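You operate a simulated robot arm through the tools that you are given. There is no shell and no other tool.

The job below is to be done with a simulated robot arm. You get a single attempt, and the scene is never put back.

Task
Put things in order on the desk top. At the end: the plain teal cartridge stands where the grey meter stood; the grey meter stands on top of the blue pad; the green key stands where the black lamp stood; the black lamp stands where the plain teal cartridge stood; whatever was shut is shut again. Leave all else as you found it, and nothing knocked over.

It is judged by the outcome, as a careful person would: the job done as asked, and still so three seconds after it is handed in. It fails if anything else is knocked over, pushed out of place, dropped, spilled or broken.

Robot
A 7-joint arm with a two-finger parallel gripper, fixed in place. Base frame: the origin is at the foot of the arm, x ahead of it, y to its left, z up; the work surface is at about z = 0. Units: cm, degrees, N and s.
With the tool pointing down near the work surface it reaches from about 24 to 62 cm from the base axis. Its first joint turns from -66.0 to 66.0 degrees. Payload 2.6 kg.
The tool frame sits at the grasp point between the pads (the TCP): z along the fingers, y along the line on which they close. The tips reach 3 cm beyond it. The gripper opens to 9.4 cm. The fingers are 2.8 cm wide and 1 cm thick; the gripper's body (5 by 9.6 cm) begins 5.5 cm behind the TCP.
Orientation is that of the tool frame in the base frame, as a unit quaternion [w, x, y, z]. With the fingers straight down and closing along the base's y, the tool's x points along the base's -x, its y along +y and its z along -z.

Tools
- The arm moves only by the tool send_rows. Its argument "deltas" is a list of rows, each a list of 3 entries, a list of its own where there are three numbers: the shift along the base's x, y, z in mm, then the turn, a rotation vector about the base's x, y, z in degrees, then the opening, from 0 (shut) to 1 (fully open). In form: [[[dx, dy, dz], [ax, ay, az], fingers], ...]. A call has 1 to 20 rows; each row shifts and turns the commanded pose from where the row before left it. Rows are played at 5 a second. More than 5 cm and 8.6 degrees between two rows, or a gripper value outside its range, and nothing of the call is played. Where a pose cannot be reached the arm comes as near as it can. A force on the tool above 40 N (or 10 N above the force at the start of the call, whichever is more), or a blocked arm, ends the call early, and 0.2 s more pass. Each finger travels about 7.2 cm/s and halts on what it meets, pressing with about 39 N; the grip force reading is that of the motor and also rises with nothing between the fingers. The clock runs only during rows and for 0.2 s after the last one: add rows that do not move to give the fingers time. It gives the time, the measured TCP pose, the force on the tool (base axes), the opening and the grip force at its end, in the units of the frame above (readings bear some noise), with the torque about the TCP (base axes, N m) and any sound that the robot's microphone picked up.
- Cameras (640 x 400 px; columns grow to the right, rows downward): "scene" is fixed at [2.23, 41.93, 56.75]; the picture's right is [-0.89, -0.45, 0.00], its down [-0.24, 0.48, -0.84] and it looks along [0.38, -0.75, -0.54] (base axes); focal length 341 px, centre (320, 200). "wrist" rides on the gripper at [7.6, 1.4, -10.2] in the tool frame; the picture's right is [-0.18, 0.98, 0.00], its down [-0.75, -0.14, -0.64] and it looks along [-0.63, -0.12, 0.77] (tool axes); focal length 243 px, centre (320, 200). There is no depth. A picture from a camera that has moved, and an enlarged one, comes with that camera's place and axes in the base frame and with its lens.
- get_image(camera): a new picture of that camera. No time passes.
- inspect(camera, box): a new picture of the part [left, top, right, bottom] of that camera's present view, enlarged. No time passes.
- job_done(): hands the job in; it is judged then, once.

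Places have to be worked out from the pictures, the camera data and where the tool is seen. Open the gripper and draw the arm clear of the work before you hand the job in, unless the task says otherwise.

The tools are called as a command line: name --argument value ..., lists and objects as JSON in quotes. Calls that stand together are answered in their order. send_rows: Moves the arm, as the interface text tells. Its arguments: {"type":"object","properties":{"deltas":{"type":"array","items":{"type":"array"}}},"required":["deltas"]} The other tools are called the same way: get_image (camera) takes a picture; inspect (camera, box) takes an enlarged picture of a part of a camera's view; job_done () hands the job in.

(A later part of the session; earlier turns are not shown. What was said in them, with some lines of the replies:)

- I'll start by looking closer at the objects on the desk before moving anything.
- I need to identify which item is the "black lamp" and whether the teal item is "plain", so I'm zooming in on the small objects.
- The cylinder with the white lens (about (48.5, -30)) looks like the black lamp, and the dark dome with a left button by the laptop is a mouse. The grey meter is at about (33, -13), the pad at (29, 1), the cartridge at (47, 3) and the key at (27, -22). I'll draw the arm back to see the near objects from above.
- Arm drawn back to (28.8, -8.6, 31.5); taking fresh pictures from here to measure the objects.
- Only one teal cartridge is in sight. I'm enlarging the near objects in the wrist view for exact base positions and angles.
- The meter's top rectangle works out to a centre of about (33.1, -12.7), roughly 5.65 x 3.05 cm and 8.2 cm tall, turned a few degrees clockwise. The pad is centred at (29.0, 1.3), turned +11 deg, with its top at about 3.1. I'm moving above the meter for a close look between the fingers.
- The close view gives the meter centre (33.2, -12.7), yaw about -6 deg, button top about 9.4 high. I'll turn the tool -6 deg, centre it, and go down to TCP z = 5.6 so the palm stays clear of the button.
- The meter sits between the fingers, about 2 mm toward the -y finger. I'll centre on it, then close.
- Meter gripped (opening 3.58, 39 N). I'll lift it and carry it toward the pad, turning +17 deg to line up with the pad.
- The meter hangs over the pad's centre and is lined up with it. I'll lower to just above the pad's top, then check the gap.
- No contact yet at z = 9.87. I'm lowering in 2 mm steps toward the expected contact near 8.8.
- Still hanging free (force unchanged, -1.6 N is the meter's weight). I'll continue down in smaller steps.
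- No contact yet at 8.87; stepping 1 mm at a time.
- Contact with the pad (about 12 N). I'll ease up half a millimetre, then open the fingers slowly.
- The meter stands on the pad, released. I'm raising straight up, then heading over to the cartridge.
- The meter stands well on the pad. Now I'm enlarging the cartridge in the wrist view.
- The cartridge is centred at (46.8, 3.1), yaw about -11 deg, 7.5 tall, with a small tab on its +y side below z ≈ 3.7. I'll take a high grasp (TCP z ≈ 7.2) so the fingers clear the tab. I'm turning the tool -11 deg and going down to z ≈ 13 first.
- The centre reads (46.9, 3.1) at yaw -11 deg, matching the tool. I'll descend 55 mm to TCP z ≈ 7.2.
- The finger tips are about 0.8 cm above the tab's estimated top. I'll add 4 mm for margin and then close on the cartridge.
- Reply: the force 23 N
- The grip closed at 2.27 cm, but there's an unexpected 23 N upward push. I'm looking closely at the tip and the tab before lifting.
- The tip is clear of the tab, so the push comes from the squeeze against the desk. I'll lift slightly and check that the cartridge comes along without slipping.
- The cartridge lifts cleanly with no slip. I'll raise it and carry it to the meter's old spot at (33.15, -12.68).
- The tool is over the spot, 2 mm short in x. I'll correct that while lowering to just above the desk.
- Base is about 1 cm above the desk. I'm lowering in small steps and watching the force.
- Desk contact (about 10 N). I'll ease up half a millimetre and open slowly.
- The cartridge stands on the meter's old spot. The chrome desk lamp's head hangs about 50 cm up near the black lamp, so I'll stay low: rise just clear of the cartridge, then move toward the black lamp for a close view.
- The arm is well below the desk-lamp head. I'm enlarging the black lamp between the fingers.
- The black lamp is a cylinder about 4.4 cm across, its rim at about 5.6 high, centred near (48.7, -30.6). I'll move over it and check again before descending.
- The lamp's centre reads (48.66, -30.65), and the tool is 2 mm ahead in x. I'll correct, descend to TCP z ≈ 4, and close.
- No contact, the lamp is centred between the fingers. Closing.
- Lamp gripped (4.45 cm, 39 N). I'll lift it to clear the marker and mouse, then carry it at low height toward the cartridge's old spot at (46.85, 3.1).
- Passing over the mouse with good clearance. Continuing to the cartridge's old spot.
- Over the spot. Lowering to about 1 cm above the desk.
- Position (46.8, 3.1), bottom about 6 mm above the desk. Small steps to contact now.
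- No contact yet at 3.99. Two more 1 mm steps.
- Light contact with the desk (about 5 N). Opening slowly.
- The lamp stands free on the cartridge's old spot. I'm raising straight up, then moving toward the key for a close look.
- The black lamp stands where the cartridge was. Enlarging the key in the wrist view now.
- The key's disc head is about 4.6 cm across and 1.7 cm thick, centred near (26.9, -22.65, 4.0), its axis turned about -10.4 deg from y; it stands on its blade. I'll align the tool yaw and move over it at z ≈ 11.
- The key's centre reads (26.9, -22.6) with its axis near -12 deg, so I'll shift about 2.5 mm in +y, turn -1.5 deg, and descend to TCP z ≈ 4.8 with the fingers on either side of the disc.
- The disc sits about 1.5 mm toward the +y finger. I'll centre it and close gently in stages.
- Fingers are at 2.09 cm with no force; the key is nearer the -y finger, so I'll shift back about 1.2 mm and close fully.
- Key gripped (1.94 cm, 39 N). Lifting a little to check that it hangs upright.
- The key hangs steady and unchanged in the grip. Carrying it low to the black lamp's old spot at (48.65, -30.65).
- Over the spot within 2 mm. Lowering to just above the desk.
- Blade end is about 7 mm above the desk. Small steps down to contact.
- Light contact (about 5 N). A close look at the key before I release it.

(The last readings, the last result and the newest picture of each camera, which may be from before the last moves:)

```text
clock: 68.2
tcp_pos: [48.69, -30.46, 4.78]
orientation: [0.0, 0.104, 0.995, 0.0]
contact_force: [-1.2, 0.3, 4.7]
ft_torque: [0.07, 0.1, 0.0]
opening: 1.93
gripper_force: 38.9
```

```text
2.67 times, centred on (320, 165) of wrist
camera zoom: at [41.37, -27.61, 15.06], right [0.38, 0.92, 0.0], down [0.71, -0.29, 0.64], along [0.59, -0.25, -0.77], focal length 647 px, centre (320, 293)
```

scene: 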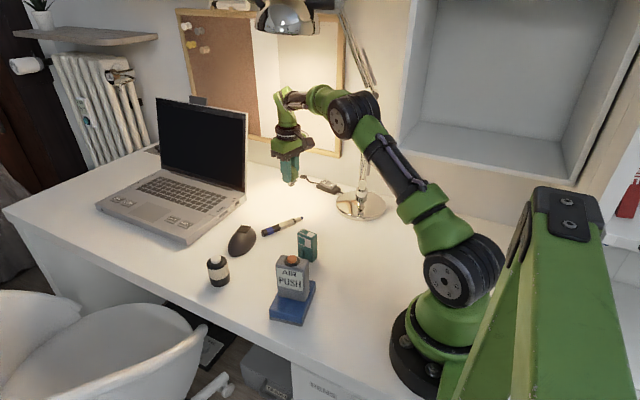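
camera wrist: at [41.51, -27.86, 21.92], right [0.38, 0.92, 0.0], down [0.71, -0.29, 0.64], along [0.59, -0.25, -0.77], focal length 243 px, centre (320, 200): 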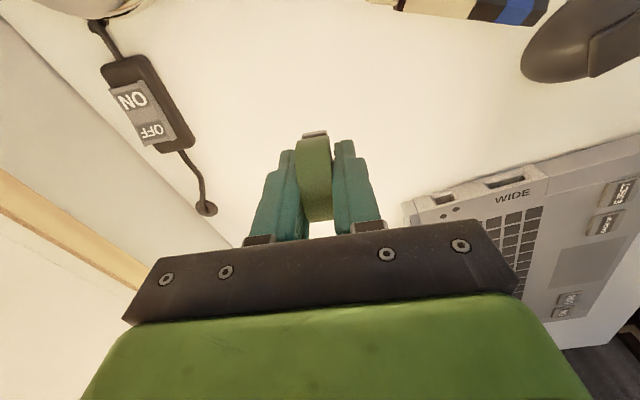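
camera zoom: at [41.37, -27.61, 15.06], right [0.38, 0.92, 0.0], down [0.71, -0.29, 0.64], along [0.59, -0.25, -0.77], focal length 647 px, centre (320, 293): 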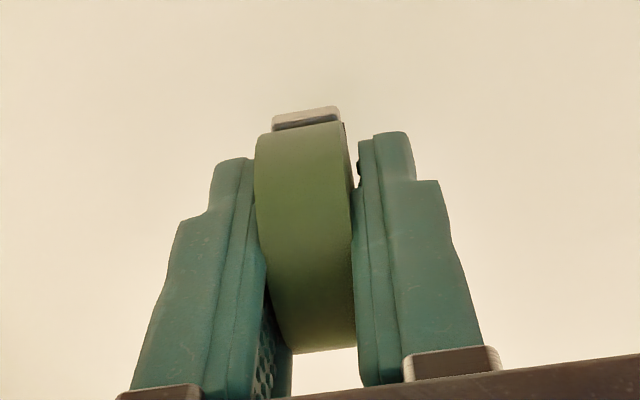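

The key is upright with its blade on the desk. Opening gently in small steps.

send_rows --deltas '[[[0, 0, 0], [0, 0, 0], 0.21], [[0, 0, 0], [0, 0, 0], 0.23], [[0, 0, 0], [0, 0, 0], 0.27], [[0, 0, 0], [0, 0, 0], 0.33], [[0, 0, 0], [0, 0, 0], 0.42], [[0, 0, 0], [0, 0, 0], 0.52], [[0, 0, 0], [0, 0, 0], 0.6], [[0, 0, 0], [0, 0, 0], 0.6]]'

inspect --camera "scene" --box '[265, 165, 325, 220]'

get_image --camera "wrist"

```text
clock: 70.0
tcp_pos: [48.61, -30.49, 4.75]
orientation: [0.0, 0.105, 0.995, 0.0]
contact_force: [0.0, 0.2, 0.0]
ft_torque: [-0.01, 0.01, -0.01]
opening: 5.65
gripper_force: 0.1
```

```text
7.27 times, centred on (295, 192) of scene
camera zoom: at [2.23, 41.93, 56.75], right [-0.89, -0.45, 0.0], down [-0.24, 0.48, -0.84], along [0.38, -0.75, -0.54], focal length 2477 px, centre (502, 254)
```

zoom: 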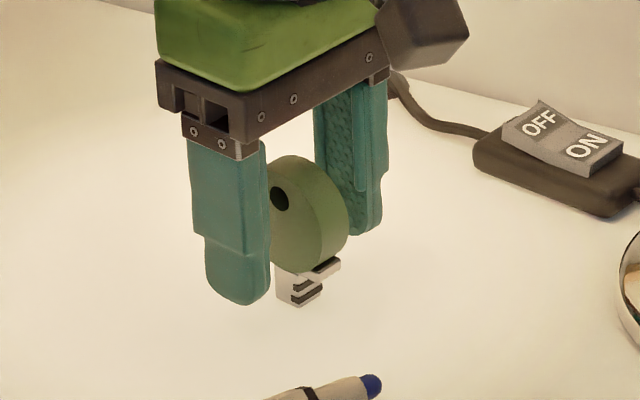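

```text
taken
camera wrist: at [41.36, -27.6, 15.02], right [0.38, 0.92, 0.0], down [0.71, -0.29, 0.64], along [0.59, -0.25, -0.77], focal length 243 px, centre (320, 200)
```

wrist: 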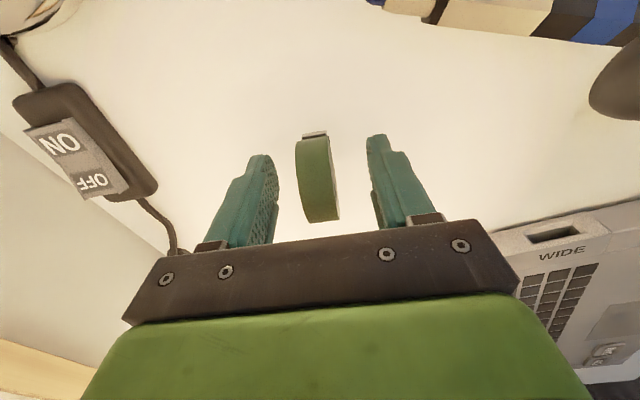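

The key stands on its own. I'm withdrawing straight up, staying below the desk-lamp head, then back toward the middle and up.

send_rows --deltas '[[[0, 0, 6], [0, 0, 0], 0.6], [[0, 0, 12], [0, 0, 0], 0.6], [[0, 0, 20], [0, 0, 0], 0.6], [[0, 0, 25], [0, 0, 0], 0.6], [[0, 0, 25], [0, 0, 0], 0.6], [[-12, 14, 5], [0, 0, 0], 0.7], [[-16, 20, 10], [0, 0, 3], 0.8], [[-18, 25, 15], [0, 0, 3], 0.9], [[-18, 25, 15], [0, 0, 3], 1], [[-18, 25, 15], [0, 0, 3], 1], [[-18, 25, 15], [0, 0, 0], 1], [[-15, 25, 15], [0, 0, 0], 1], [[-10, 20, 10], [0, 0, 0], 1], [[0, 10, 10], [0, 0, 0], 1], [[0, 0, 0], [0, 0, 0], 1], [[0, 0, 0], [0, 0, 0], 1]]'

get_image --camera "scene"

get_image --camera "wrist"

inspect --camera "scene" --box '[190, 170, 390, 330]'

```text
clock: 73.4
tcp_pos: [36.03, -11.49, 24.49]
orientation: [0.0, -0.001, 1.0, 0.0]
contact_force: [0.3, 0.2, 0.9]
ft_torque: [-0.02, -0.02, 0.0]
opening: 9.4
gripper_force: 0.2
```

```text
taken
```

scene: 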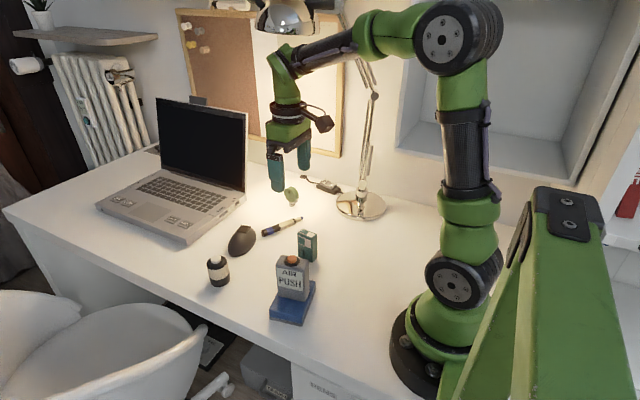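

```text
taken
camera wrist: at [28.4, -10.13, 34.77], right [0.18, 0.98, 0.0], down [0.75, -0.14, 0.64], along [0.63, -0.12, -0.77], focal length 243 px, centre (320, 200)
```

wrist: 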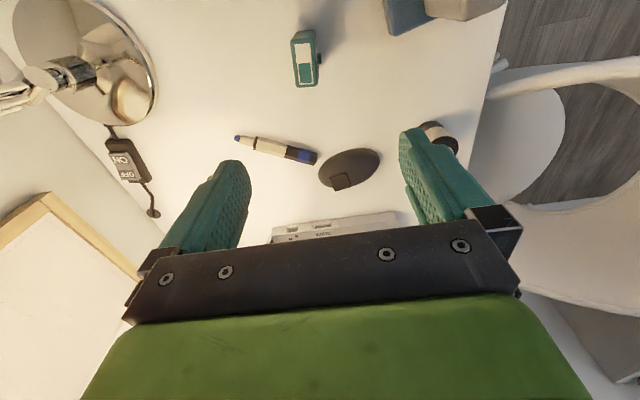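

```text
2.50 times, centred on (290, 250) of scene
camera zoom: at [2.23, 41.93, 56.75], right [-0.89, -0.45, 0.0], down [-0.24, 0.48, -0.84], along [0.38, -0.75, -0.54], focal length 852 px, centre (395, 75)
```

zoom: 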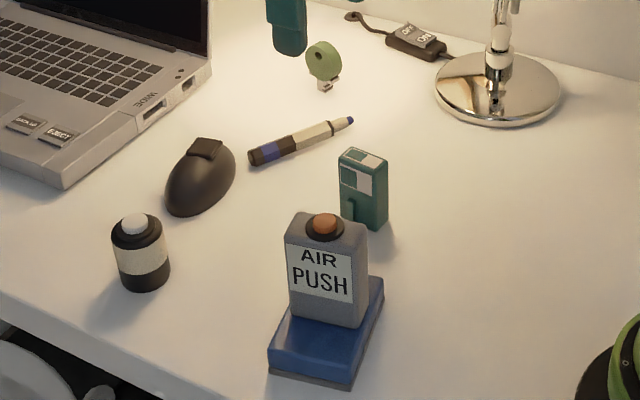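

All four items are in place, and the mouse, marker, pad and switch are where they were. I'll raise the arm clear of the work and take a final look.

send_rows --deltas '[[[0, 5, 20], [0, 0, 0], 1], [[0, 10, 20], [0, 0, 0], 1], [[0, 10, 20], [0, 0, 0], 1], [[0, 0, 10], [0, 0, 0], 1], [[0, 0, 0], [0, 0, 0], 1], [[0, 0, 0], [0, 0, 0], 1], [[0, 0, 0], [0, 0, 0], 1]]'

inspect --camera "scene" --box '[190, 170, 390, 330]'

get_image --camera "scene"

```text
clock: 75.0
tcp_pos: [36.04, -9.09, 31.44]
orientation: [0.001, 0.0, 1.0, 0.0]
contact_force: [-0.4, 0.1, 0.0]
ft_torque: [0.02, 0.04, -0.03]
opening: 9.42
gripper_force: 0.1
```

```text
2.50 times, centred on (290, 250) of scene
camera zoom: at [2.23, 41.93, 56.75], right [-0.89, -0.45, 0.0], down [-0.24, 0.48, -0.84], along [0.38, -0.75, -0.54], focal length 852 px, centre (395, 75)
```

zoom: 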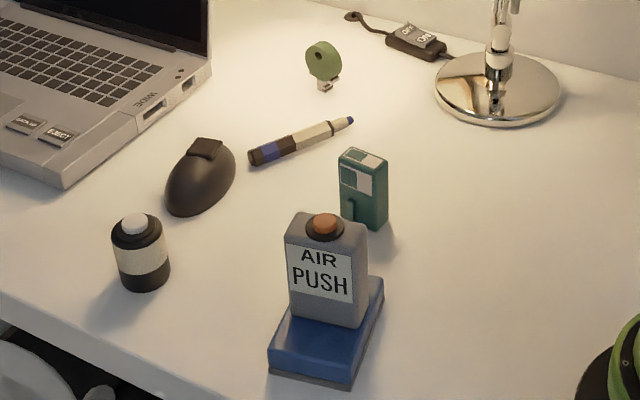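

```text
taken
```

scene: 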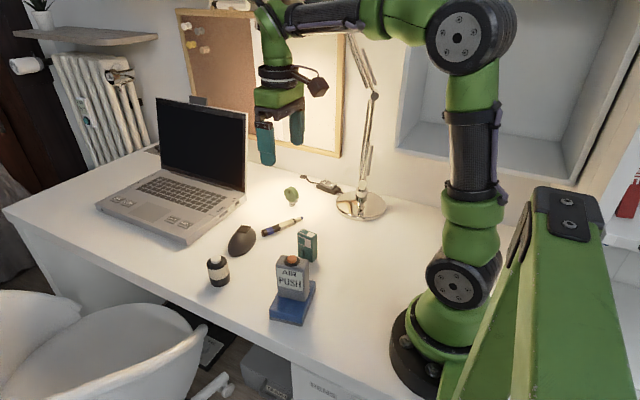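

The cartridge stands on the meter's old spot and the meter on the pad. The key stands on the lamp's old spot and the lamp on the cartridge's. All are upright and steady, nothing else has moved, no shut thing was opened, and the open gripper is clear. Handing in.

job_done

```text
The job is handed in.
```

I moved all four items to where you asked, and handed the job in. In the last pictures everything was upright and steady.

- **Grey meter:** it stands on top of the blue pad, centred and lined up with it.
- **Plain teal cartridge:** it stands where the meter stood. It was the only teal cartridge I could see, and it carries a white label.
- **Black lamp:** it stands where the cartridge stood. Two items could have been the "black lamp". I took it to be the small black cylinder with the white top, and read the dark dome beside the laptop as a mouse.
- **Green key:** it stands on its blade where the lamp stood.

I opened nothing, so there was nothing to shut again. The mouse, marker, pad, laptop and desk lamp look the same as at the start, and I left the gripper open and raised clear of the desk.
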